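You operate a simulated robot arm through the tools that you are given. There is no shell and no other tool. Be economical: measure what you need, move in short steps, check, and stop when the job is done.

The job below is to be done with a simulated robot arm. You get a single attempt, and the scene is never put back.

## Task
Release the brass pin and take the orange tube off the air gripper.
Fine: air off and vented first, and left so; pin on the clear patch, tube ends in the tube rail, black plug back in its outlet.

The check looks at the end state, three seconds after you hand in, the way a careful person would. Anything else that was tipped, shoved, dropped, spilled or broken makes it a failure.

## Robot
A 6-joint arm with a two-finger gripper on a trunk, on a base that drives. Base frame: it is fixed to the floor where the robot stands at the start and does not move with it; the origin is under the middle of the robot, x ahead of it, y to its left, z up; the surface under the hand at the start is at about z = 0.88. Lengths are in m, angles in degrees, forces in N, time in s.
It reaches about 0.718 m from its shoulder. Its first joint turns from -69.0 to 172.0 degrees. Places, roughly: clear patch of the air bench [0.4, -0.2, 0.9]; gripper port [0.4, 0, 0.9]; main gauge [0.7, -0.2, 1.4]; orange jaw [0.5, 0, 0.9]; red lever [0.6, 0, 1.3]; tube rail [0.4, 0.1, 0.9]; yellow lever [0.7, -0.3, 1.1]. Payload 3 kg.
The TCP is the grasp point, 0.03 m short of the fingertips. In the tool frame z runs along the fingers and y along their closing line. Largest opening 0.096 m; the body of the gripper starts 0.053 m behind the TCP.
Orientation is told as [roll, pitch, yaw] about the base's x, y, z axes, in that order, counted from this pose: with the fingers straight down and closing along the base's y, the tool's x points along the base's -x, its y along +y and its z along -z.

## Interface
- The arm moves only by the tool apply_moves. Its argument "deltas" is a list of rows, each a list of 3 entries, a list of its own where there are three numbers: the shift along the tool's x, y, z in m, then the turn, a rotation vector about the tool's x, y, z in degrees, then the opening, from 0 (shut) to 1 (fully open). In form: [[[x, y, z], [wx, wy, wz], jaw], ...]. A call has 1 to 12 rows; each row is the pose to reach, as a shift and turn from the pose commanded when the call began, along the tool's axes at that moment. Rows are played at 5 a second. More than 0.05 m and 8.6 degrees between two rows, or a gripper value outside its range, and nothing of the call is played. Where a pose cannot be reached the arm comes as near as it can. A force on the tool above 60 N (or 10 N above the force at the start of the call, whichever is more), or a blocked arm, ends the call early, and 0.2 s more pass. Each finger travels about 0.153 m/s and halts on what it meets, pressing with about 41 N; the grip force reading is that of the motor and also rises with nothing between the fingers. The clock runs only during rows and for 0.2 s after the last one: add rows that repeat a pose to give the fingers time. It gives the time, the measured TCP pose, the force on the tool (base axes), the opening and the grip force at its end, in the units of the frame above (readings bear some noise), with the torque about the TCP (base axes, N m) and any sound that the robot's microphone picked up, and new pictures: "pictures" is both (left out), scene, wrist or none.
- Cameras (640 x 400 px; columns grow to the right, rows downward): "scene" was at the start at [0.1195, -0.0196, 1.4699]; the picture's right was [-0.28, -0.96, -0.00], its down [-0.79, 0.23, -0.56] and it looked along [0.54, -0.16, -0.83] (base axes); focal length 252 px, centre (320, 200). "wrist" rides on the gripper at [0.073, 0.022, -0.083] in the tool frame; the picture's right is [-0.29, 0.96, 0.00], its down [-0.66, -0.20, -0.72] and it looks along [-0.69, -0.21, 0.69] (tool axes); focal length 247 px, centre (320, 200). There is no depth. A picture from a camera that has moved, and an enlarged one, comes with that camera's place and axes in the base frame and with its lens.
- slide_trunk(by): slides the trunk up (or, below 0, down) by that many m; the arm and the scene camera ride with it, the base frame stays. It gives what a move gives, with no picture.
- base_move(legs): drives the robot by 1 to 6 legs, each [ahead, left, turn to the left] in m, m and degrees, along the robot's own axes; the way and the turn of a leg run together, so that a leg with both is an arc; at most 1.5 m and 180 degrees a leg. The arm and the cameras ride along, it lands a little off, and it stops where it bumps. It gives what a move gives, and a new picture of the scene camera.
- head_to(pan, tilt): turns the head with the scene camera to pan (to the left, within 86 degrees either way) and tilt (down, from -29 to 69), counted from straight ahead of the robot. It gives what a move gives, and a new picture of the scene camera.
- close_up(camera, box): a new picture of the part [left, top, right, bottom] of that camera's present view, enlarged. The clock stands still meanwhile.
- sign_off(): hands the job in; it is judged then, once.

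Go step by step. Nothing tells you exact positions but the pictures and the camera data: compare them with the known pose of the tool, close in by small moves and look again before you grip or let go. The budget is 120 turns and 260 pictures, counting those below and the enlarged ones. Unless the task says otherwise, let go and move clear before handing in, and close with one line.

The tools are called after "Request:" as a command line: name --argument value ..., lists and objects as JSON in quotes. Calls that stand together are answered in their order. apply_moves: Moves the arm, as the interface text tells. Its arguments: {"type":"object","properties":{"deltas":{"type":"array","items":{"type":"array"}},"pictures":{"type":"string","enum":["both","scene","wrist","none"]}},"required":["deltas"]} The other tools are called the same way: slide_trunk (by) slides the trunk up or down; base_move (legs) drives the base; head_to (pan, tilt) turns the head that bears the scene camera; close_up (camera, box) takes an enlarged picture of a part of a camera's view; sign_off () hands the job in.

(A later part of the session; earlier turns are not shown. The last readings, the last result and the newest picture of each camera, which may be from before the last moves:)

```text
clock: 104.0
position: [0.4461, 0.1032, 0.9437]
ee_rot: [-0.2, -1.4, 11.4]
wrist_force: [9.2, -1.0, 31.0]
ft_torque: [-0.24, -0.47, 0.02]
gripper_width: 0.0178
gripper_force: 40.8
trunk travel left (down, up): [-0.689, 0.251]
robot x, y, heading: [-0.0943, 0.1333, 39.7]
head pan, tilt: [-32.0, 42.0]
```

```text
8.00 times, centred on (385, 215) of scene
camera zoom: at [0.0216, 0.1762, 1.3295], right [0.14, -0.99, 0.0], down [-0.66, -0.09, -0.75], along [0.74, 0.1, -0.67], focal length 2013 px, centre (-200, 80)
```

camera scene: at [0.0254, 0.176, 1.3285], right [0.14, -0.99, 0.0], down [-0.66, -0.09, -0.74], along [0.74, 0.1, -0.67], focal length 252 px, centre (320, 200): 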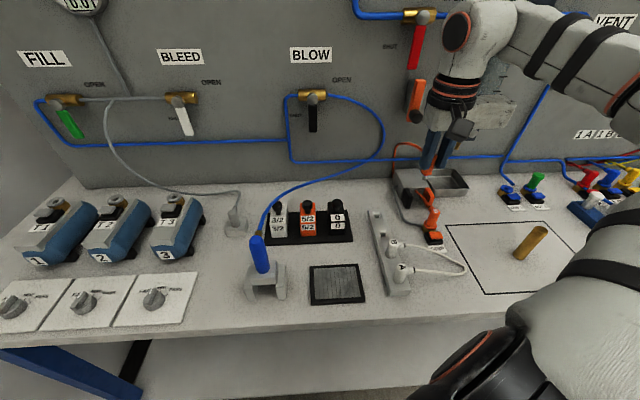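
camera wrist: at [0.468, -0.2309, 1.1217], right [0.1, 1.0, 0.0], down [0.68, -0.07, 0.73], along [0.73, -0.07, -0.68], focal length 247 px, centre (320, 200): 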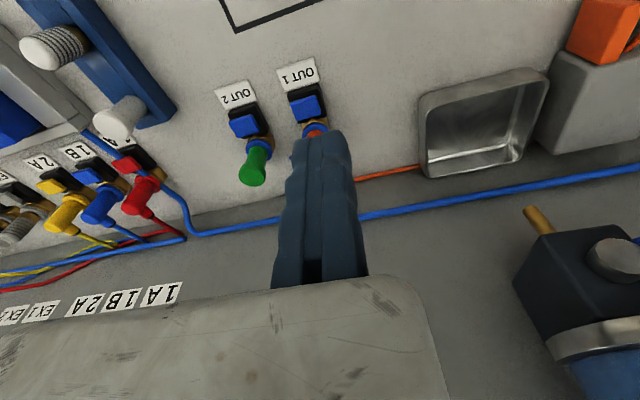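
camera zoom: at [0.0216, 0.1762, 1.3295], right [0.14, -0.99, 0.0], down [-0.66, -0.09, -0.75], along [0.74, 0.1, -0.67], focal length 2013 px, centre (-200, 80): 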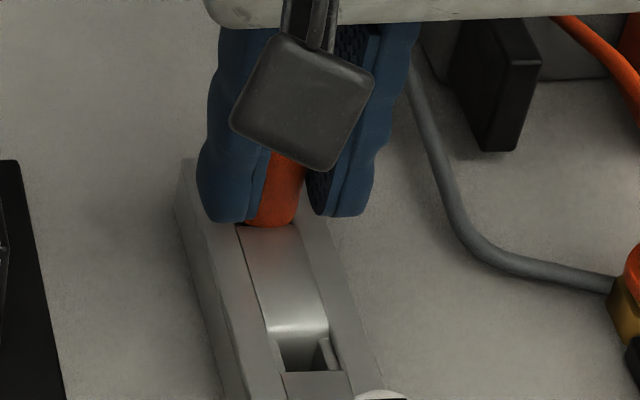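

It bottomed out with the body on the rail, like the white plugs. I'll relieve the force, open, and back off to check.

Request:
apply_moves --deltas '[[[0, 0, -0.003], [0, 0, 0], 0.1], [[0, 0, -0.003], [0, 0, 0], 0.22], [[0, 0, -0.003], [0, 0, 0], 0.32], [[0, 0.004, -0.003], [0, 0, 0], 0.36], [[0, 0.004, -0.03], [0, 0, 0], 0.36], [[0.0, 0.004, -0.07], [0, 0, 0], 0.36], [[0.04, 0.004, -0.09], [0, 0, 0], 0.36]]' --pictures "none"

Request:
close_up --camera "scene" --box '[340, 170, 460, 260]'

Request:
close_up --camera "wrist" --box '[200, 0, 440, 150]'

```text
clock: 105.6
position: [0.401, 0.1008, 1.0286]
ee_rot: [-0.2, -1.0, 11.4]
wrist_force: [-0.4, -0.2, -0.6]
ft_torque: [0.05, -0.02, -0.02]
gripper_width: 0.0347
gripper_force: 0.0
trunk travel left (down, up): [-0.689, 0.251]
robot x, y, heading: [-0.0964, 0.1316, 39.8]
head pan, tilt: [-32.0, 42.0]
```

```text
4.44 times, centred on (400, 215) of scene
camera zoom: at [0.023, 0.1738, 1.3288], right [0.14, -0.99, 0.0], down [-0.66, -0.09, -0.74], along [0.74, 0.1, -0.67], focal length 1118 px, centre (-36, 133)
```

zoom: 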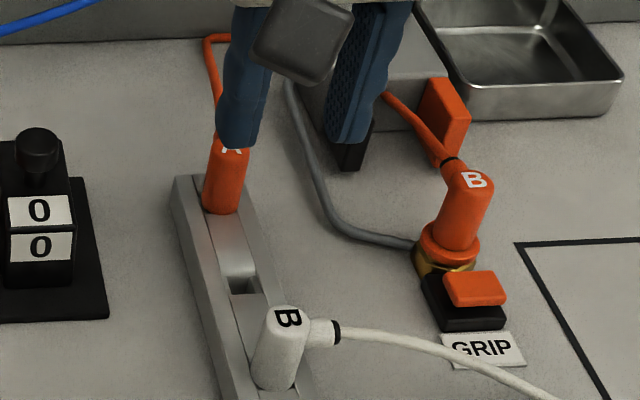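

```text
2.67 times, centred on (320, 75) of wrist
camera zoom: at [0.3222, 0.107, 1.1098], right [0.1, 1.0, 0.0], down [0.67, -0.07, 0.74], along [0.73, -0.07, -0.68], focal length 659 px, centre (320, 533)
```

zoom: 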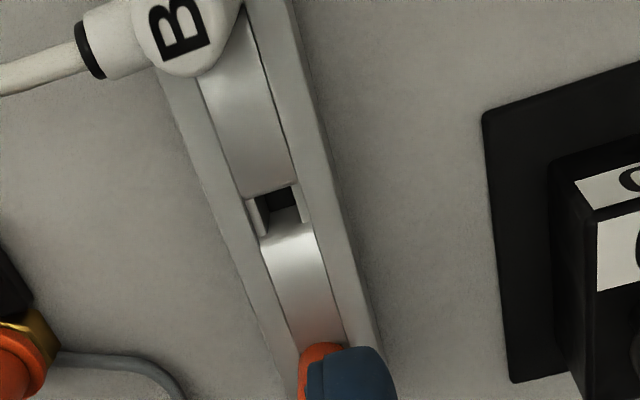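

Plug A stands in the rail's rear hole. Next is GRIP: paddle ≈(0.418, -0.029). I'll shift the base right a bit to reach both it and the next rail hole.

Request:
base_move --legs '[[-0.053, -0.088, 2.2]]'

Request:
close_up --camera "wrist" --box '[0, 0, 640, 400]'

```text
clock: 106.8
position: [0.424, 0.022, 1.0253]
ee_rot: [-0.3, -0.9, 13.9]
wrist_force: [-0.2, -0.7, 0.0]
ft_torque: [-0.01, 0.01, 0.0]
gripper_width: 0.0345
gripper_force: 0.0
trunk travel left (down, up): [-0.689, 0.251]
robot x, y, heading: [-0.0788, 0.0313, 42.4]
head pan, tilt: [-32.0, 42.0]
camera scene: at [0.0428, 0.0801, 1.3285], right [0.18, -0.98, 0.0], down [-0.66, -0.12, -0.74], along [0.73, 0.13, -0.67], focal length 252 px, centre (320, 200)
```

scene: 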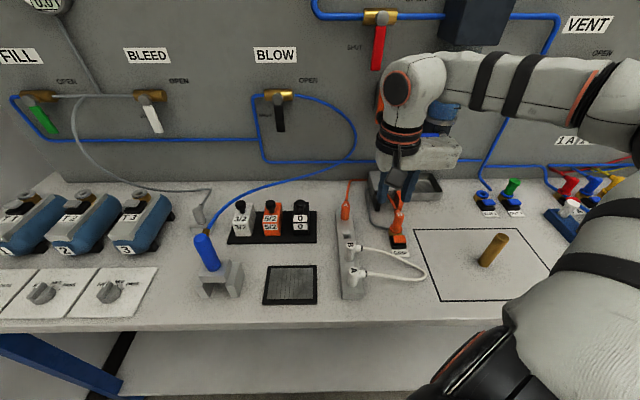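

```text
1.00 times, centred on (320, 200) of wrist (not enlarged: the box is as wide or as high as the picture)
camera zoom: at [0.3444, 0.0258, 1.1087], right [0.06, 1.0, 0.0], down [0.68, -0.04, 0.73], along [0.73, -0.04, -0.68], focal length 247 px, centre (320, 200)
```

zoom: 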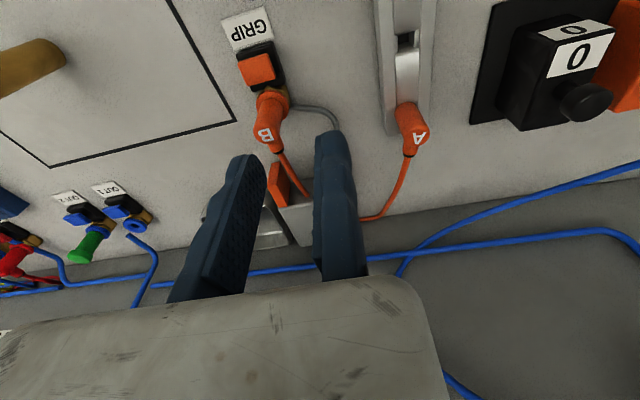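

Request:
apply_moves --deltas '[[[0.014, -0.022, 0], [0, 0, 1.2], 0], [[0.028, -0.0442, 0], [0, 0, 2.5], 0], [[0.028, -0.0442, 0.03], [0, 0, 2.5], 0], [[0.028, -0.0442, 0.055], [0, 0, 2.5], 0]]' --pictures "none"

Request:
close_up --camera "wrist" --box '[220, 60, 420, 185]'

Request:
close_up --camera "scene" --box '[330, 170, 450, 260]'

```text
clock: 107.8
position: [0.4107, 0.0121, 0.9675]
ee_rot: [-0.2, -0.8, 11.3]
wrist_force: [0.6, -0.6, 0.1]
ft_torque: [0.0, 0.03, 0.02]
gripper_width: 0.0
gripper_force: 32.8
out of reach, approached as far as the arm can: row 2, 3, 4
trunk travel left (down, up): [-0.689, 0.251]
robot x, y, heading: [-0.079, 0.0338, 42.2]
head pan, tilt: [-32.0, 42.0]
```

```text
3.20 times, centred on (320, 122) of wrist
camera zoom: at [0.3321, 0.0185, 1.0499], right [0.1, 0.99, 0.0], down [0.68, -0.07, 0.73], along [0.73, -0.07, -0.68], focal length 790 px, centre (320, 448)
```

zoom: 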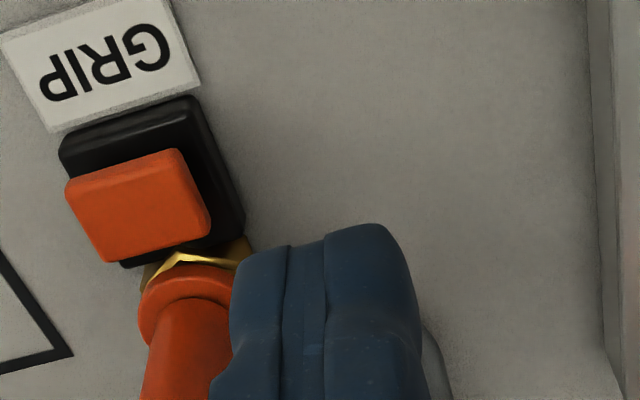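

```text
4.44 times, centred on (390, 215) of scene
camera zoom: at [0.0441, 0.0813, 1.3284], right [0.18, -0.98, 0.0], down [-0.66, -0.12, -0.74], along [0.73, 0.13, -0.67], focal length 1118 px, centre (9, 133)
```

zoom: 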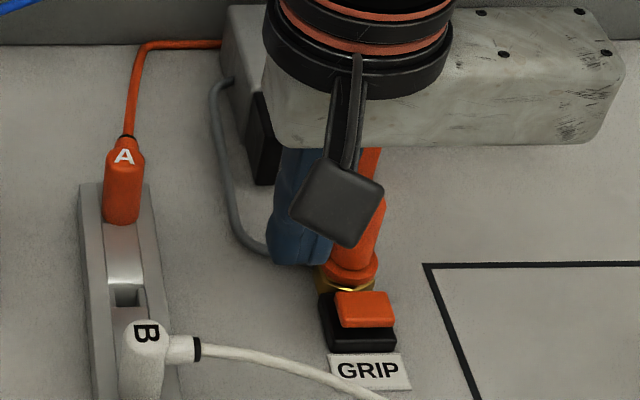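

The arm is now folded too close; I'll rise straight up and back the base off 6 cm from the bench.

Request:
apply_moves --deltas '[[[0, 0, -0.035], [0, 0, 0], 0], [[0, 0, -0.07], [0, 0, 0], 0]]' --pictures "none"

Request:
base_move --legs '[[-0.052, 0.031, 0]]'

```text
clock: 108.4
position: [0.4052, 0.0112, 1.0376]
ee_rot: [-0.3, -0.9, 11.3]
wrist_force: [-0.6, 0.6, 1.4]
ft_torque: [0.0, -0.02, -0.01]
gripper_width: 0.0001
gripper_force: 32.6
trunk travel left (down, up): [-0.689, 0.251]
robot x, y, heading: [-0.0779, 0.0307, 42.2]
head pan, tilt: [-32.0, 42.0]
```

```text
clock: 109.4
position: [0.3474, -0.0035, 1.0382]
ee_rot: [-0.2, -0.9, 11.2]
wrist_force: [0.2, 0.0, 1.4]
ft_torque: [-0.06, -0.01, -0.03]
gripper_width: 0.0
gripper_force: 32.6
trunk travel left (down, up): [-0.689, 0.251]
robot x, y, heading: [-0.1343, 0.0159, 42.1]
head pan, tilt: [-32.0, 42.0]
camera scene: at [-0.0164, 0.0678, 1.3285], right [0.18, -0.98, 0.0], down [-0.66, -0.12, -0.74], along [0.73, 0.13, -0.67], focal length 252 px, centre (320, 200)
```

scene: 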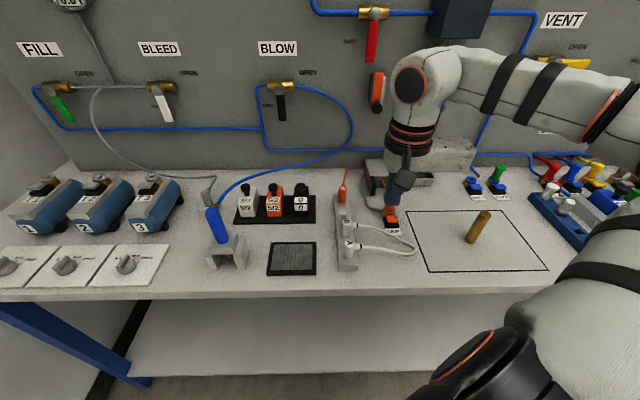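

Request:
apply_moves --deltas '[[[-0.028, -0.018, 0], [0, 0, 0], 0], [[-0.057, -0.0353, 0], [0, 0, 0], 0], [[-0.057, -0.0353, 0.035], [0, 0, 0], 0], [[-0.057, -0.0353, 0.07], [0, 0, 0], 0]]' --pictures "none"

Request:
close_up --camera "wrist" --box '[220, 60, 420, 185]'

```text
clock: 110.4
position: [0.413, -0.0273, 0.9674]
ee_rot: [-0.2, -0.9, 11.2]
wrist_force: [0.2, -0.4, 0.2]
ft_torque: [0.01, 0.0, -0.01]
gripper_width: 0.0
gripper_force: 33.0
trunk travel left (down, up): [-0.689, 0.251]
robot x, y, heading: [-0.1353, 0.0186, 42.3]
head pan, tilt: [-32.0, 42.0]
```

```text
3.20 times, centred on (320, 122) of wrist
camera zoom: at [0.3342, -0.0199, 1.0502], right [0.1, 0.99, 0.0], down [0.68, -0.07, 0.73], along [0.73, -0.07, -0.68], focal length 790 px, centre (320, 448)
```

zoom: 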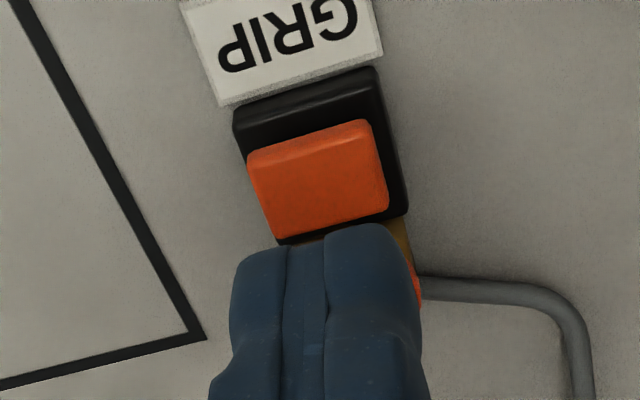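

Aligned over the orange paddle. Press.

Request:
apply_moves --deltas '[[[0, 0, 0.015], [0, 0, 0], 0], [[0, 0, 0.03], [0, 0, 0], 0], [[0, 0, 0.036], [0, 0, 0], 0], [[0, 0, 0.04], [0, 0, 0], 0]]' --pictures "none"

```text
clock: 111.4
position: [0.411, -0.0262, 0.9292]
ee_rot: [-0.1, -0.8, 11.2]
wrist_force: [1.4, -0.9, 3.0]
ft_torque: [-0.01, -0.03, 0.0]
gripper_width: 0.0063
gripper_force: 33.0
trunk travel left (down, up): [-0.689, 0.251]
robot x, y, heading: [-0.1342, 0.0212, 42.1]
head pan, tilt: [-32.0, 42.0]
heard: click
```

Click heard. I'll rise and set the open fingers over plug B.

Request:
apply_moves --deltas '[[[0, 0, -0.03], [0, 0, 0], 0], [[0, 0, -0.075], [0, 0, 0], 0], [[-0.013, 0.009, -0.075], [0, 0, 0], 0.2], [[-0.026, 0.0185, -0.075], [0, 0, 0], 0.38], [[-0.026, 0.0185, -0.075], [0, 0, 0], 0.38]]' --pictures "none"

Request:
close_up --camera "wrist" --box '[200, 40, 440, 190]'

Request:
close_up --camera "scene" --box '[340, 160, 440, 240]'

```text
clock: 112.6
position: [0.4328, -0.0027, 1.006]
ee_rot: [-0.2, -1.0, 11.2]
wrist_force: [0.0, -0.4, 0.6]
ft_torque: [0.02, 0.06, -0.01]
gripper_width: 0.0366
gripper_force: 0.1
trunk travel left (down, up): [-0.689, 0.251]
robot x, y, heading: [-0.1378, 0.0181, 42.3]
head pan, tilt: [-32.0, 42.0]
```

```text
2.67 times, centred on (320, 115) of wrist
camera zoom: at [0.3543, 0.0044, 1.0875], right [0.1, 0.99, 0.0], down [0.68, -0.07, 0.73], along [0.73, -0.07, -0.68], focal length 659 px, centre (320, 427)
```

zoom: 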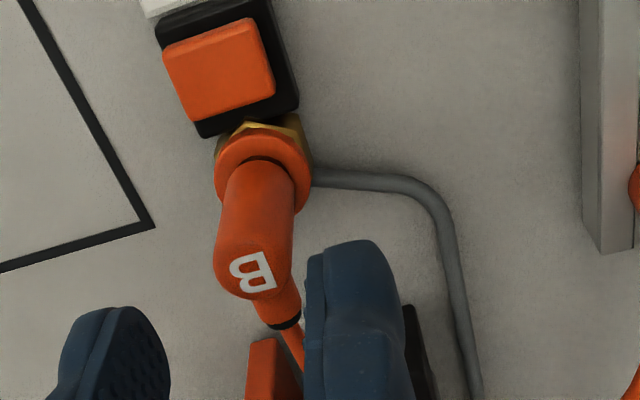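

```text
5.00 times, centred on (390, 200) of scene
camera zoom: at [-0.0162, 0.0673, 1.3285], right [0.18, -0.98, 0.0], down [-0.66, -0.12, -0.74], along [0.73, 0.13, -0.67], focal length 1258 px, centre (-30, 200)
```

zoom: 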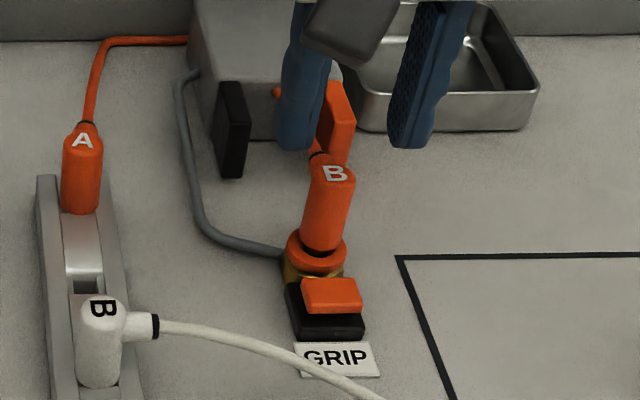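

Same relative view as for plug A. Descend and check.

Request:
apply_moves --deltas '[[[0, -0.001, 0.025], [0, 0, 0], 0.38], [[0, -0.001, 0.052], [0, 0, 0], 0.38]]' --pictures "none"

Request:
close_up --camera "wrist" --box '[200, 40, 440, 190]'

```text
clock: 113.2
position: [0.433, -0.0035, 0.954]
ee_rot: [-0.3, -0.8, 11.2]
wrist_force: [0.4, 0.6, -0.4]
ft_torque: [0.0, 0.04, -0.01]
gripper_width: 0.0366
gripper_force: 0.0
trunk travel left (down, up): [-0.689, 0.251]
robot x, y, heading: [-0.138, 0.0236, 41.9]
head pan, tilt: [-32.0, 42.0]
```

```text
2.67 times, centred on (320, 115) of wrist
camera zoom: at [0.3549, 0.004, 1.036], right [0.1, 0.99, 0.0], down [0.68, -0.07, 0.73], along [0.73, -0.07, -0.68], focal length 659 px, centre (320, 427)
```

zoom: 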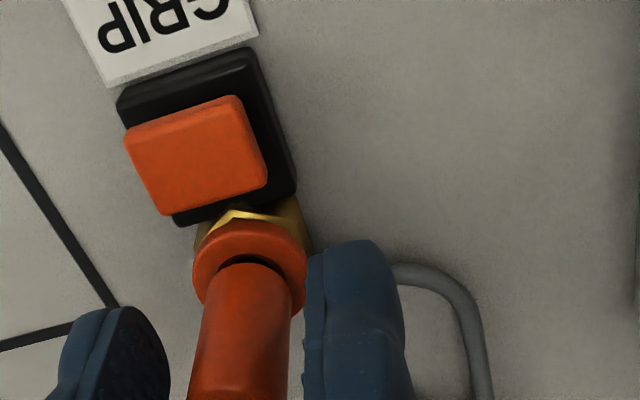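

Request:
apply_moves --deltas '[[[0, 0, 0], [0, 0, 0], 0.3], [[0, 0, 0], [0, 0, 0], 0.1], [[0, 0, 0], [0, 0, 0], 0.1], [[0, 0, -0.015], [0, 0, 0], 0.1], [[0, 0, -0.04], [0, 0, 0], 0.1], [[0, 0, -0.08], [0, 0, 0], 0.1], [[0.01, 0, -0.1], [0, 0, 0], 0.1]]' --pictures "none"

Request:
base_move --legs '[[0, 0, 7]]'

Request:
close_up --camera "scene" --box '[320, 120, 480, 260]'

```text
clock: 114.8
position: [0.4214, -0.0066, 1.0533]
ee_rot: [-0.2, -0.9, 11.2]
wrist_force: [-1.3, 0.0, -0.6]
ft_torque: [-0.01, 0.03, 0.01]
gripper_width: 0.0172
gripper_force: 41.5
trunk travel left (down, up): [-0.689, 0.251]
robot x, y, heading: [-0.1352, 0.0216, 42.2]
head pan, tilt: [-32.0, 42.0]
```

```text
clock: 115.7
position: [0.4204, 0.0619, 1.0526]
ee_rot: [-0.2, -0.9, 18.1]
wrist_force: [0.9, 0.2, -0.6]
ft_torque: [0.01, 0.02, 0.01]
gripper_width: 0.0175
gripper_force: 41.2
trunk travel left (down, up): [-0.689, 0.251]
robot x, y, heading: [-0.1369, 0.0178, 49.2]
head pan, tilt: [-32.0, 42.0]
camera scene: at [-0.0227, 0.0822, 1.3285], right [0.3, -0.96, 0.0], down [-0.64, -0.2, -0.74], along [0.71, 0.22, -0.67], focal length 252 px, centre (320, 200)
```

scene: 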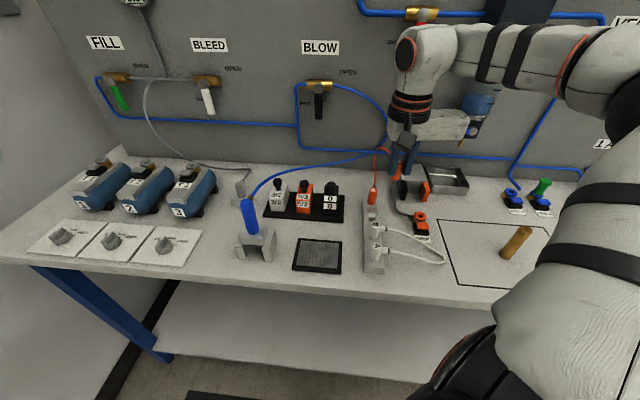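

```text
2.86 times, centred on (400, 190) of scene
camera zoom: at [-0.0227, 0.0822, 1.3285], right [0.3, -0.96, 0.0], down [-0.64, -0.2, -0.74], along [0.71, 0.22, -0.67], focal length 719 px, centre (91, 229)
```

zoom: 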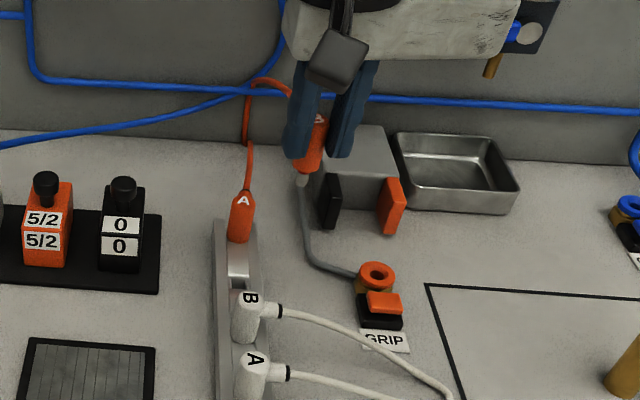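

Plug B is free. I'll bring it over the second rail hole (≈0.394, 0.085), with a small yaw so its tube clears plug A.

Request:
apply_moves --deltas '[[[0.005, 0.012, 0], [0, 0, 8], 0.1], [[0.011, 0.025, 0], [0, 0, 16], 0.1], [[0.0164, 0.0386, 0], [0, 0, 24], 0.1], [[0.0164, 0.0386, 0.02], [0, 0, 26], 0.1], [[0.0164, 0.0386, 0.05], [0, 0, 26], 0.1], [[0.0164, 0.0386, 0.05], [0, 0, 26], 0.1]]' --pictures "none"

Request:
close_up --camera "wrist" --box '[240, 40, 400, 140]'

Request:
close_up --camera "scene" --box '[340, 190, 420, 250]'

```text
clock: 117.1
position: [0.392, 0.093, 1.0029]
ee_rot: [0.3, -0.9, -7.9]
wrist_force: [-0.1, 0.1, -0.4]
ft_torque: [0.02, 0.0, 0.04]
gripper_width: 0.0175
gripper_force: 40.6
trunk travel left (down, up): [-0.689, 0.251]
robot x, y, heading: [-0.1367, 0.02, 49.2]
head pan, tilt: [-32.0, 42.0]
```

```text
4.00 times, centred on (320, 90) of wrist
camera zoom: at [0.3206, 0.124, 1.0847], right [0.42, 0.91, 0.01], down [0.61, -0.29, 0.73], along [0.67, -0.3, -0.68], focal length 988 px, centre (320, 640)
```

zoom: 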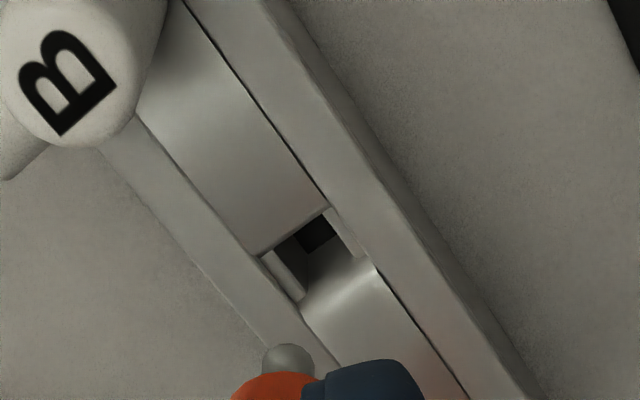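

```text
6.67 times, centred on (380, 220) of scene
camera zoom: at [-0.0234, 0.0821, 1.3286], right [0.3, -0.96, 0.0], down [-0.64, -0.2, -0.74], along [0.71, 0.22, -0.67], focal length 1677 px, centre (-80, 67)
```

zoom: 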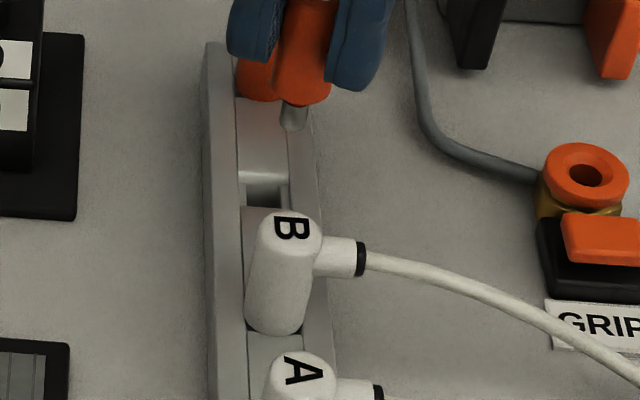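

The stub is within 3 mm of the hole. I'll correct and lower to just above.

Request:
apply_moves --deltas '[[[-0.0016, 0.0033, 0], [0, 0, 0], 0.1], [[-0.0016, 0.0033, 0.02], [0, 0, 0], 0.1], [[-0.0016, 0.0033, 0.032], [0, 0, 0], 0.1]]' --pictures "none"

Request:
close_up --camera "wrist" --box '[260, 60, 360, 160]'

Request:
close_up --camera "scene" --box '[340, 190, 420, 250]'

```text
clock: 117.9
position: [0.3974, 0.0973, 0.9705]
ee_rot: [0.2, -0.9, -7.8]
wrist_force: [0.7, -0.4, 0.0]
ft_torque: [-0.02, 0.01, 0.02]
gripper_width: 0.0182
gripper_force: 40.9
trunk travel left (down, up): [-0.689, 0.251]
robot x, y, heading: [-0.1391, 0.0175, 49.2]
head pan, tilt: [-32.0, 42.0]
```

```text
4.00 times, centred on (310, 110) of wrist
camera zoom: at [0.3261, 0.1281, 1.0523], right [0.42, 0.91, 0.01], down [0.62, -0.29, 0.73], along [0.67, -0.3, -0.68], focal length 988 px, centre (360, 560)
```

zoom: 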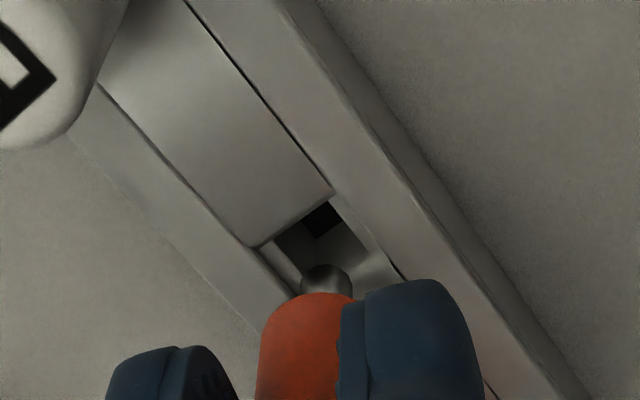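

```text
6.67 times, centred on (380, 220) of scene
camera zoom: at [-0.0225, 0.0823, 1.3285], right [0.3, -0.96, 0.0], down [-0.64, -0.2, -0.74], along [0.71, 0.22, -0.67], focal length 1677 px, centre (-80, 67)
```

zoom: 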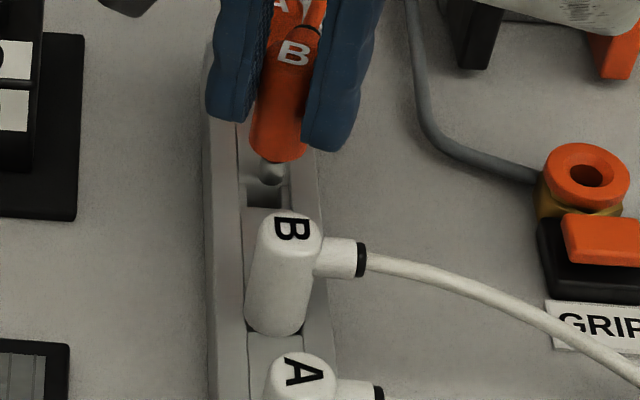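

Slightly overshot; I'll shift 4–5 mm back toward the robot and descend with force watch.

Request:
apply_moves --deltas '[[[0.0045, -0.003, 0], [0, 0, 0], 0.1], [[0.0045, -0.003, 0.006], [0, 0, 0], 0.1], [[0.0045, -0.003, 0.012], [0, 0, 0], 0.1], [[0.0045, -0.003, 0.017], [0, 0, 0], 0.1]]' --pictures "none"

Request:
close_up --camera "scene" --box '[340, 190, 420, 250]'

```text
clock: 118.9
position: [0.3921, 0.0968, 0.9546]
ee_rot: [0.2, -0.9, -7.8]
wrist_force: [-0.7, 0.8, 0.9]
ft_torque: [0.09, 0.05, 0.0]
gripper_width: 0.018
gripper_force: 40.7
trunk travel left (down, up): [-0.689, 0.251]
robot x, y, heading: [-0.1382, 0.0159, 48.9]
head pan, tilt: [-32.0, 42.0]
```

```text
6.67 times, centred on (380, 220) of scene
camera zoom: at [-0.0231, 0.083, 1.3285], right [0.3, -0.96, 0.0], down [-0.64, -0.2, -0.74], along [0.71, 0.22, -0.67], focal length 1677 px, centre (-80, 67)
```

zoom: 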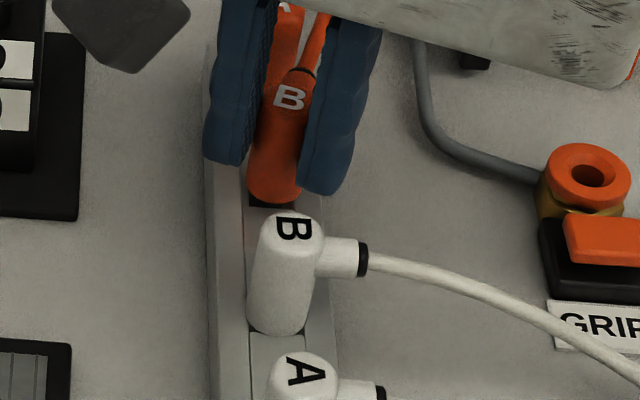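

In the hole. Continue until seated, then release and rise.

Request:
apply_moves --deltas '[[[0, 0, 0.005], [0, 0, 0], 0.1], [[0, 0, 0.009], [0, 0, 0], 0.1], [[0, 0, 0.012], [0, 0, 0], 0.1]]' --pictures "none"

Request:
close_up --camera "scene" --box '[340, 190, 420, 250]'

```text
clock: 119.7
position: [0.3891, 0.0956, 0.9446]
ee_rot: [0.1, -1.1, -7.8]
wrist_force: [2.8, 1.9, 31.7]
ft_torque: [-0.36, -0.31, 0.06]
gripper_width: 0.0172
gripper_force: 40.8
trunk travel left (down, up): [-0.689, 0.251]
robot x, y, heading: [-0.1381, 0.0182, 49.1]
head pan, tilt: [-32.0, 42.0]
```

```text
6.67 times, centred on (380, 220) of scene
camera zoom: at [-0.0279, 0.0823, 1.3293], right [0.3, -0.96, 0.0], down [-0.64, -0.2, -0.75], along [0.71, 0.22, -0.67], focal length 1677 px, centre (-80, 67)
```

zoom: 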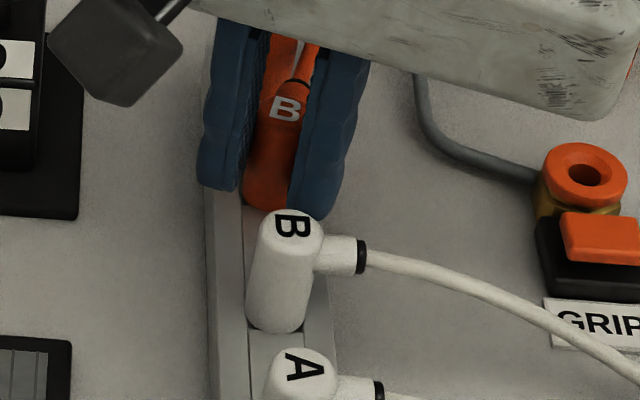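

Request:
apply_moves --deltas '[[[0, 0, -0.003], [0, 0, 0], 0.1], [[0, 0, -0.003], [0, 0, 0], 0.22], [[0, 0, -0.003], [0, 0, 0], 0.3], [[0, 0.003, -0.003], [0, 0, 0], 0.32], [[0, 0.003, -0.03], [0, 0, 0], 0.32], [[0, 0.003, -0.07], [0, 0, 0], 0.32], [[0, 0.003, -0.12], [0, 0, 0], 0.32]]' --pictures "wrist"

Request:
close_up --camera "scene" --box '[320, 140, 480, 260]'

```text
clock: 121.3
position: [0.3873, 0.0958, 1.0625]
ee_rot: [0.3, -0.9, -7.7]
wrist_force: [-0.3, -0.5, -0.5]
ft_torque: [0.02, -0.03, 0.0]
gripper_width: 0.0306
gripper_force: 0.1
trunk travel left (down, up): [-0.689, 0.251]
robot x, y, heading: [-0.1407, 0.0172, 49.1]
head pan, tilt: [-32.0, 42.0]
camera wrist: at [0.3157, 0.1272, 1.1454], right [0.42, 0.91, 0.01], down [0.61, -0.29, 0.73], along [0.67, -0.3, -0.68], focal length 247 px, centre (320, 200)
```

wrist: 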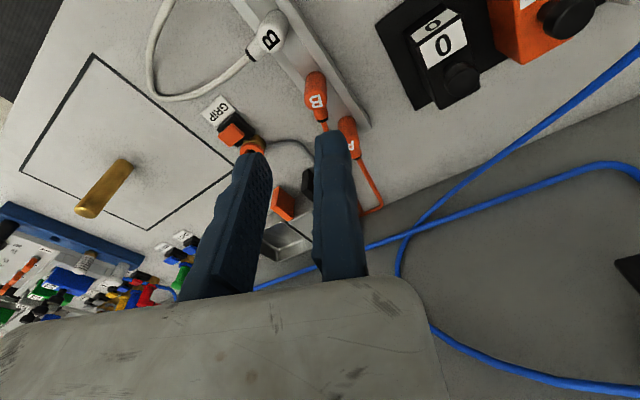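

```text
3.33 times, centred on (400, 200) of scene
camera zoom: at [-0.0246, 0.0818, 1.3286], right [0.3, -0.96, 0.0], down [-0.64, -0.2, -0.74], along [0.71, 0.22, -0.67], focal length 839 px, centre (53, 200)
```

zoom: 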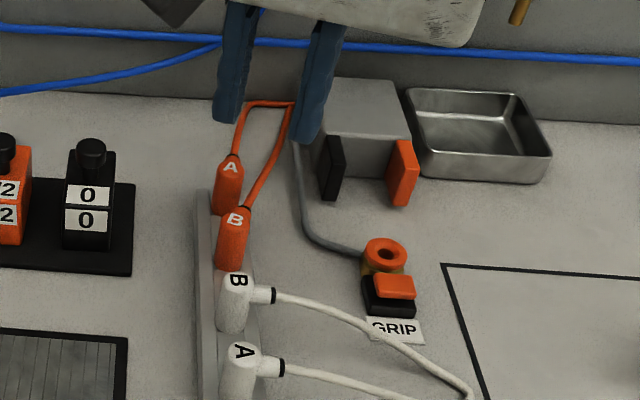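

Both orange plugs are seated in the rail. Now I'll drive over to the blue rack for the black plug (≈0.395, -0.44).

Request:
base_move --legs '[[-0.159, -0.178, 0], [0, 0, -29]]'

Request:
close_up --camera "wrist" --box '[0, 0, 640, 400]'

```text
clock: 124.5
position: [0.3944, -0.4045, 1.0631]
ee_rot: [0.2, -0.9, -36.8]
wrist_force: [0.1, -0.3, 0.7]
ft_torque: [0.0, 0.0, -0.01]
gripper_width: 0.0307
gripper_force: 0.1
trunk travel left (down, up): [-0.689, 0.251]
robot x, y, heading: [-0.1003, -0.2187, 19.9]
head pan, tilt: [-32.0, 42.0]
camera scene: at [0.0276, -0.2151, 1.3285], right [-0.2, -0.98, 0.0], down [-0.66, 0.14, -0.74], along [0.73, -0.15, -0.67], focal length 252 px, centre (320, 200)
```

scene: 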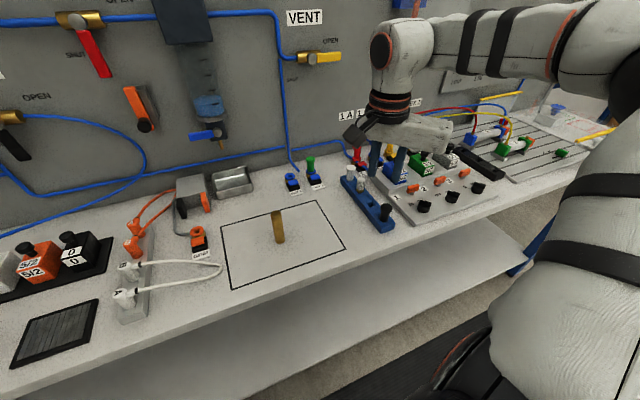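

```text
1.00 times, centred on (320, 200) of wrist (not enlarged: the box is as wide or as high as the picture)
camera zoom: at [0.3473, -0.3414, 1.1443], right [0.81, 0.59, 0.01], down [0.4, -0.55, 0.73], along [0.44, -0.59, -0.68], focal length 247 px, centre (320, 200)
```

zoom: 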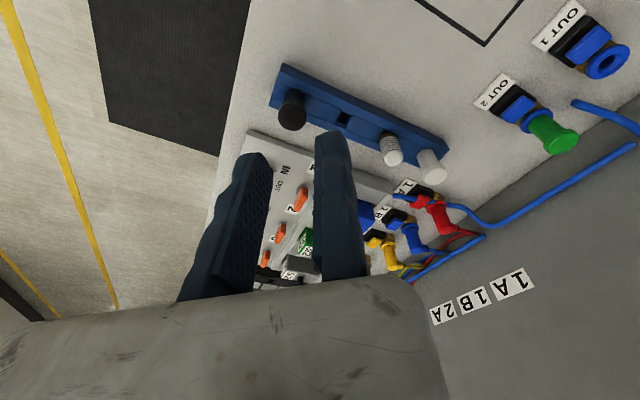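

The black plug is at ≈(0.386, -0.433). I'll rotate the hand square to the bench above it and look.

Request:
apply_moves --deltas '[[[0, 0, 0], [0, 0, -8], 0.38], [[0, -0.005, 0], [0, 0, -16], 0.38], [[0.001, -0.01, 0], [0, 0, -24], 0.38], [[0.0026, -0.0188, 0], [0, 0, -32], 0.38], [[0.0026, -0.0188, 0.0], [0, 0, -40], 0.38], [[0.0026, -0.0188, 0.02], [0, 0, -48], 0.38], [[0.0026, -0.0188, 0.05], [0, 0, -48.2], 0.38]]' --pictures "none"

Request:
close_up --camera "wrist" --box '[160, 20, 480, 220]'

Request:
close_up --camera "scene" --box '[330, 150, 450, 250]'

```text
clock: 126.1
position: [0.3839, -0.4167, 1.0111]
ee_rot: [-0.5, -0.7, 11.6]
wrist_force: [-0.3, 0.1, -0.4]
ft_torque: [0.02, -0.02, 0.02]
gripper_width: 0.0367
gripper_force: 0.2
trunk travel left (down, up): [-0.689, 0.251]
robot x, y, heading: [-0.1, -0.2153, 20.2]
head pan, tilt: [-32.0, 42.0]
```

```text
2.00 times, centred on (320, 120) of wrist
camera zoom: at [0.3051, -0.4091, 1.0931], right [0.1, 1.0, 0.0], down [0.68, -0.06, 0.73], along [0.73, -0.07, -0.68], focal length 494 px, centre (320, 360)
```

zoom: 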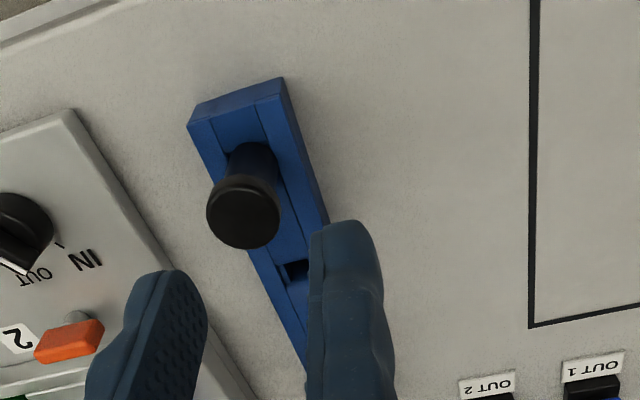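

```text
4.00 times, centred on (390, 200) of scene
camera zoom: at [0.0284, -0.2157, 1.3284], right [-0.2, -0.98, 0.0], down [-0.66, 0.14, -0.74], along [0.73, -0.15, -0.67], focal length 1006 px, centre (40, 200)
```

zoom: 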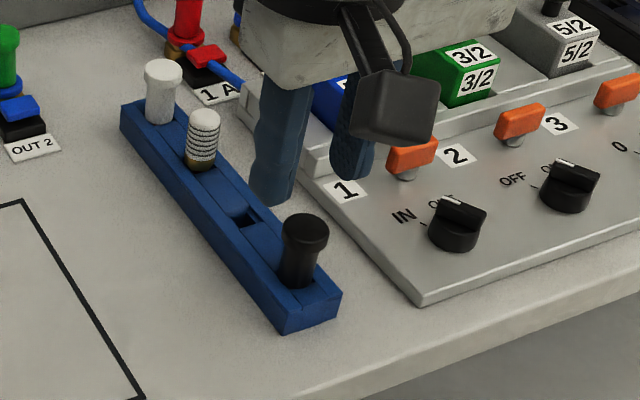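

It is a capped plug like the green one, at ≈(0.383, -0.437, top 0.957), with ample room on both sides. I'll align and descend.

Request:
apply_moves --deltas '[[[0.005, -0.003, 0], [0, 0, 0], 0.38], [[0.005, -0.003, 0.025], [0, 0, 0], 0.38], [[0.005, -0.003, 0.052], [0, 0, 0], 0.38]]' --pictures "none"

Request:
close_up --camera "wrist" --box '[160, 20, 480, 220]'

Request:
close_up --camera "scene" --box '[330, 150, 450, 250]'

```text
clock: 126.9
position: [0.3721, -0.4162, 0.9691]
ee_rot: [-1.2, -1.7, 11.3]
wrist_force: [1.7, -5.3, 58.9]
ft_torque: [-2.6, -1.17, 0.02]
gripper_width: 0.0434
gripper_force: 6.5
trunk travel left (down, up): [-0.689, 0.251]
robot x, y, heading: [-0.1053, -0.2124, 20.2]
head pan, tilt: [-32.0, 42.0]
```

```text
2.00 times, centred on (320, 120) of wrist
camera zoom: at [0.2923, -0.4078, 1.0499], right [0.1, 0.99, -0.01], down [0.66, -0.06, 0.75], along [0.74, -0.08, -0.67], focal length 494 px, centre (320, 360)
```

zoom: 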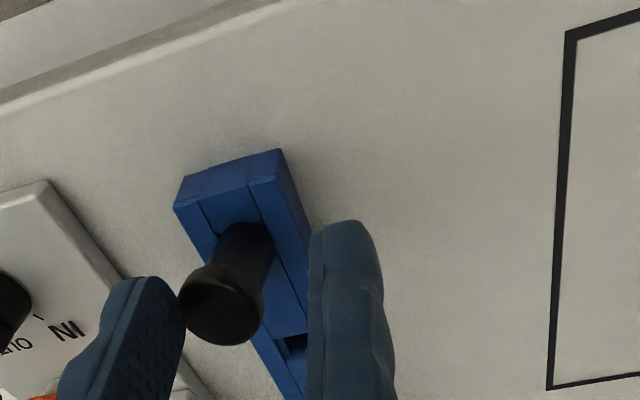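

```text
4.00 times, centred on (390, 200) of scene
camera zoom: at [0.0157, -0.2102, 1.3309], right [-0.2, -0.98, 0.0], down [-0.65, 0.13, -0.75], along [0.73, -0.15, -0.66], focal length 1006 px, centre (40, 200)
```

zoom: 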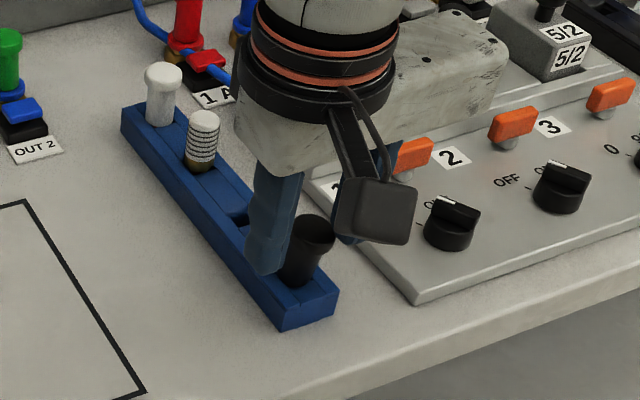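

Contact with 59 N: the moving finger seems to have touched the plug's cap. I'll back straight up and re-measure.

Request:
apply_moves --deltas '[[[0, 0, -0.02], [0, 0, 0], 0.45], [[0, 0, -0.05], [0, 0, 0], 0.45]]' --pictures "none"

Request:
close_up --camera "wrist" --box '[160, 20, 480, 220]'

Request:
close_up --camera "scene" --box '[330, 150, 450, 250]'

```text
clock: 127.5
position: [0.3767, -0.4195, 1.0096]
ee_rot: [-0.6, -0.7, 11.5]
wrist_force: [-0.2, 1.1, 0.9]
ft_torque: [-0.02, 0.0, 0.01]
gripper_width: 0.0432
gripper_force: 0.0
trunk travel left (down, up): [-0.689, 0.251]
robot x, y, heading: [-0.1006, -0.2162, 20.1]
head pan, tilt: [-32.0, 42.0]
```

```text
2.00 times, centred on (320, 120) of wrist
camera zoom: at [0.2982, -0.4117, 1.0913], right [0.1, 1.0, -0.01], down [0.68, -0.06, 0.73], along [0.73, -0.08, -0.68], focal length 494 px, centre (320, 360)
```

zoom: 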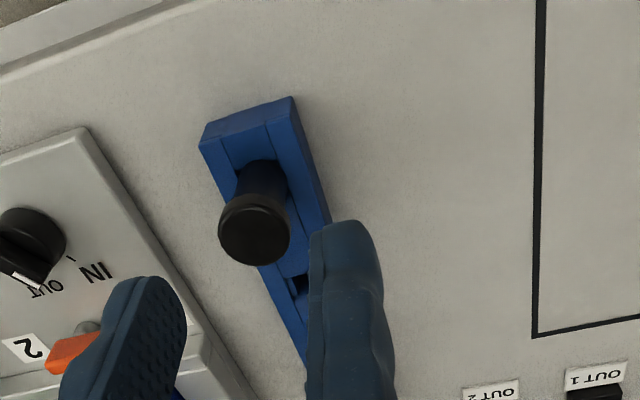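

```text
4.00 times, centred on (390, 200) of scene
camera zoom: at [0.0247, -0.2133, 1.3285], right [-0.2, -0.98, 0.0], down [-0.65, 0.14, -0.74], along [0.73, -0.15, -0.67], focal length 1006 px, centre (40, 200)
```

zoom: 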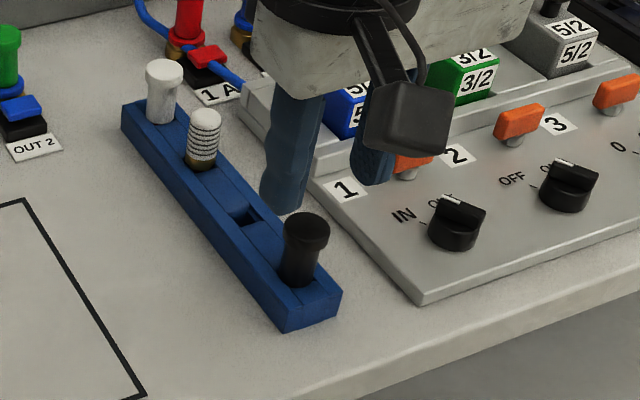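

The plug is intact and upright. Compared with the earlier good grasps I was about 6 mm too far left; correct that, open a bit wider, and check before descending.

Request:
apply_moves --deltas '[[[0, -0.006, 0], [0, 0, 0], 0.48], [[0, -0.006, 0.02], [0, 0, 0], 0.48]]' --pictures "none"

Request:
close_up --camera "wrist" --box '[160, 20, 480, 220]'

```text
clock: 128.1
position: [0.3818, -0.4254, 0.9892]
ee_rot: [-0.4, -0.7, 11.3]
wrist_force: [-1.2, 0.6, 0.4]
ft_torque: [0.0, 0.0, 0.03]
gripper_width: 0.0462
gripper_force: 0.1
trunk travel left (down, up): [-0.689, 0.251]
robot x, y, heading: [-0.1008, -0.2126, 20.2]
head pan, tilt: [-32.0, 42.0]
```

```text
2.00 times, centred on (320, 120) of wrist
camera zoom: at [0.3031, -0.4202, 1.0709], right [0.1, 1.0, -0.01], down [0.68, -0.06, 0.73], along [0.73, -0.08, -0.68], focal length 494 px, centre (320, 360)
```

zoom: 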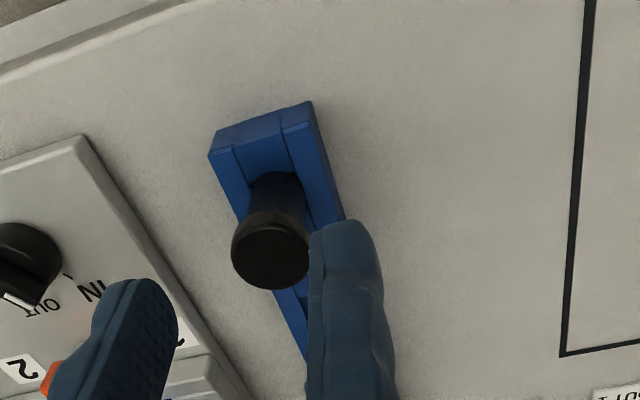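

Request:
apply_moves --deltas '[[[0, 0.003, 0], [0, 0, 0], 0.45], [[0, 0.003, 0.012], [0, 0, 0], 0.45], [[0, 0.003, 0.02], [0, 0, 0], 0.45]]' --pictures "none"

Request:
close_up --camera "wrist" --box '[160, 20, 480, 220]'

Request:
close_up --camera "scene" --box '[330, 150, 450, 250]'

```text
clock: 128.9
position: [0.3804, -0.4254, 0.968]
ee_rot: [-0.4, -0.7, 11.4]
wrist_force: [-0.6, 0.9, -0.1]
ft_torque: [0.01, 0.03, 0.02]
gripper_width: 0.0431
gripper_force: 0.0
trunk travel left (down, up): [-0.689, 0.251]
robot x, y, heading: [-0.1015, -0.219, 20.0]
head pan, tilt: [-32.0, 42.0]
```

```text
2.00 times, centred on (320, 120) of wrist
camera zoom: at [0.3013, -0.4171, 1.051], right [0.1, 1.0, -0.01], down [0.68, -0.06, 0.73], along [0.73, -0.08, -0.68], focal length 494 px, centre (320, 360)
```

zoom: 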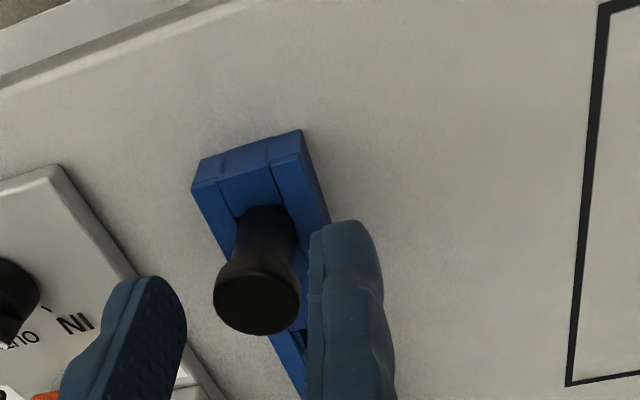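

```text
4.00 times, centred on (390, 200) of scene
camera zoom: at [0.0275, -0.215, 1.3285], right [-0.2, -0.98, 0.0], down [-0.66, 0.14, -0.74], along [0.73, -0.15, -0.67], focal length 1006 px, centre (40, 200)
```

zoom: 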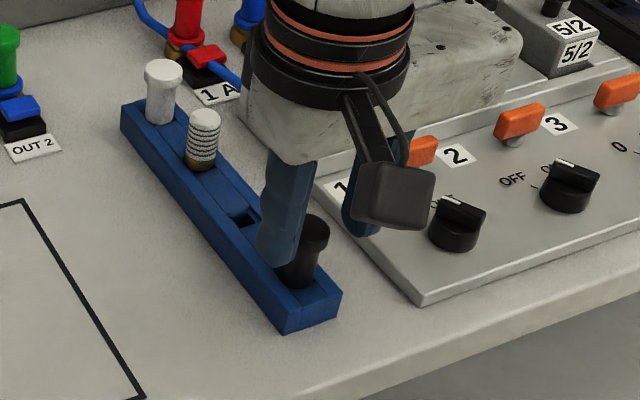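

Request:
apply_moves --deltas '[[[0, 0, 0.003], [0, 0, 0], 0.45], [[0, 0, 0.006], [0, 0, 0], 0.45]]' --pictures "none"

Request:
apply_moves --deltas '[[[0, 0, 0], [0, 0, 0], 0.35], [[0, 0, 0], [0, 0, 0], 0.25], [[0, 0, 0], [0, 0, 0], 0.1], [[0, 0, 0], [0, 0, 0], 0.1]]' --pictures "none"

Request:
close_up --camera "scene" --box '[330, 150, 450, 250]'

```text
clock: 129.5
position: [0.3798, -0.425, 0.963]
ee_rot: [-0.5, -0.7, 11.4]
wrist_force: [-0.7, 0.3, 0.7]
ft_torque: [0.01, 0.01, 0.02]
gripper_width: 0.0429
gripper_force: 0.0
trunk travel left (down, up): [-0.689, 0.251]
robot x, y, heading: [-0.1021, -0.2168, 20.3]
head pan, tilt: [-32.0, 42.0]
```

```text
clock: 130.5
position: [0.3803, -0.4271, 0.9642]
ee_rot: [-0.5, -0.7, 11.4]
wrist_force: [2.8, -6.0, 4.5]
ft_torque: [-0.43, -0.24, -0.06]
gripper_width: 0.019
gripper_force: 40.1
trunk travel left (down, up): [-0.689, 0.251]
robot x, y, heading: [-0.1038, -0.2172, 20.1]
head pan, tilt: [-32.0, 42.0]
```

```text
4.00 times, centred on (390, 200) of scene
camera zoom: at [0.0275, -0.2167, 1.3286], right [-0.2, -0.98, 0.0], down [-0.65, 0.14, -0.74], along [0.73, -0.15, -0.67], focal length 1006 px, centre (40, 200)
```

zoom: 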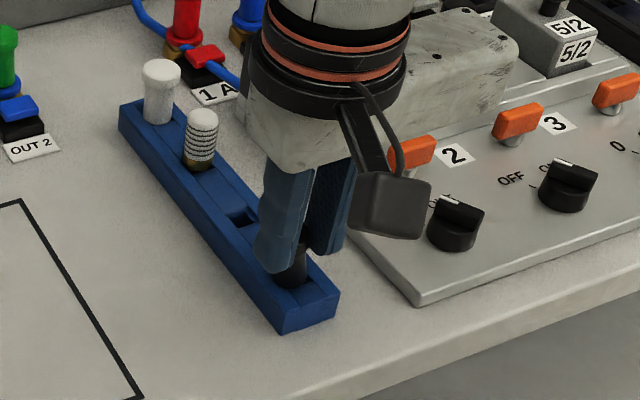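

Gripped at 19 mm. Lift straight out.

Request:
apply_moves --deltas '[[[0, 0, -0.012], [0, 0, 0], 0.1], [[0, 0, -0.04], [0, 0, 0], 0.1], [[0, 0, -0.08], [0, 0, 0], 0.1], [[0, 0, -0.115], [0, 0, 0], 0.1]]' --pictures "none"

Request:
close_up --camera "scene" --box '[330, 110, 450, 250]'

Request:
close_up --camera "wrist" --box '[200, 40, 440, 190]'

```text
clock: 131.5
position: [0.3677, -0.4198, 1.079]
ee_rot: [-0.7, -1.0, 11.3]
wrist_force: [0.5, 0.3, -0.7]
ft_torque: [0.01, 0.01, -0.02]
gripper_width: 0.0176
gripper_force: 41.3
out of reach, approached as far as the arm can: row 4
trunk travel left (down, up): [-0.689, 0.251]
robot x, y, heading: [-0.1032, -0.2157, 19.9]
head pan, tilt: [-32.0, 42.0]
```

```text
2.86 times, centred on (390, 180) of scene
camera zoom: at [0.0261, -0.2147, 1.3286], right [-0.2, -0.98, 0.0], down [-0.65, 0.14, -0.74], along [0.73, -0.15, -0.67], focal length 719 px, centre (120, 257)
```

zoom: 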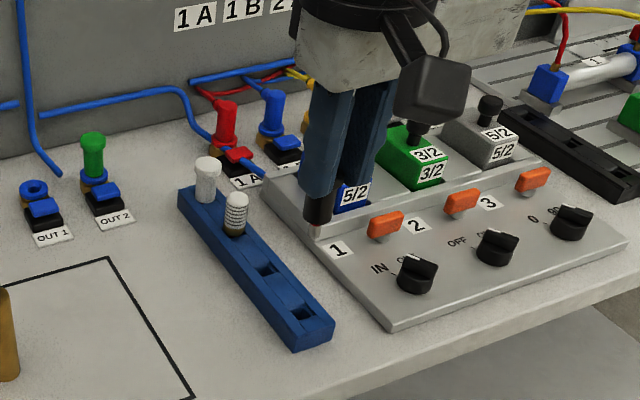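

```text
2.67 times, centred on (320, 115) of wrist
camera zoom: at [0.2891, -0.4128, 1.16], right [0.1, 0.99, -0.01], down [0.67, -0.07, 0.74], along [0.73, -0.08, -0.68], focal length 659 px, centre (320, 427)
```

zoom: 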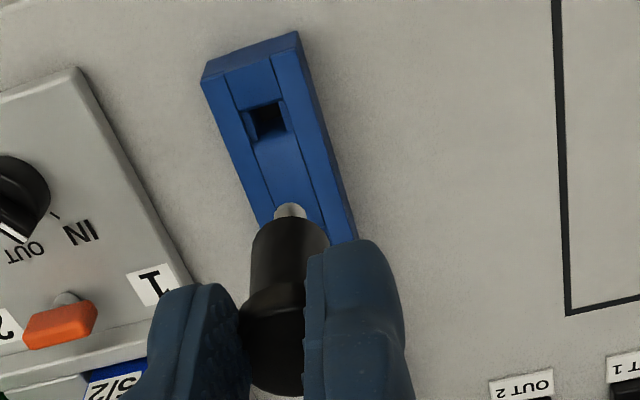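

The black plug is out of the rack. Now drive back to the pose in front of OUT 1.

Request:
base_move --legs '[[0.144, 0.056, 0], [0, 0, 18]]'

```text
clock: 133.9
position: [0.5241, -0.1621, 1.0771]
ee_rot: [-0.6, -0.8, 29.2]
wrist_force: [1.2, 0.3, -0.2]
ft_torque: [-0.01, 0.03, 0.0]
gripper_width: 0.0173
gripper_force: 40.9
trunk travel left (down, up): [-0.689, 0.251]
robot x, y, heading: [0.0113, -0.1108, 38.0]
head pan, tilt: [-32.0, 42.0]
camera scene: at [0.1355, -0.0726, 1.3285], right [0.11, -0.99, 0.0], down [-0.67, -0.07, -0.74], along [0.74, 0.08, -0.67], focal length 252 px, centre (320, 200)
```

scene: 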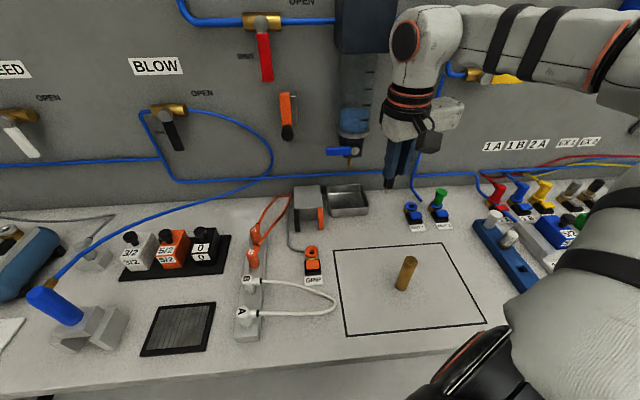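

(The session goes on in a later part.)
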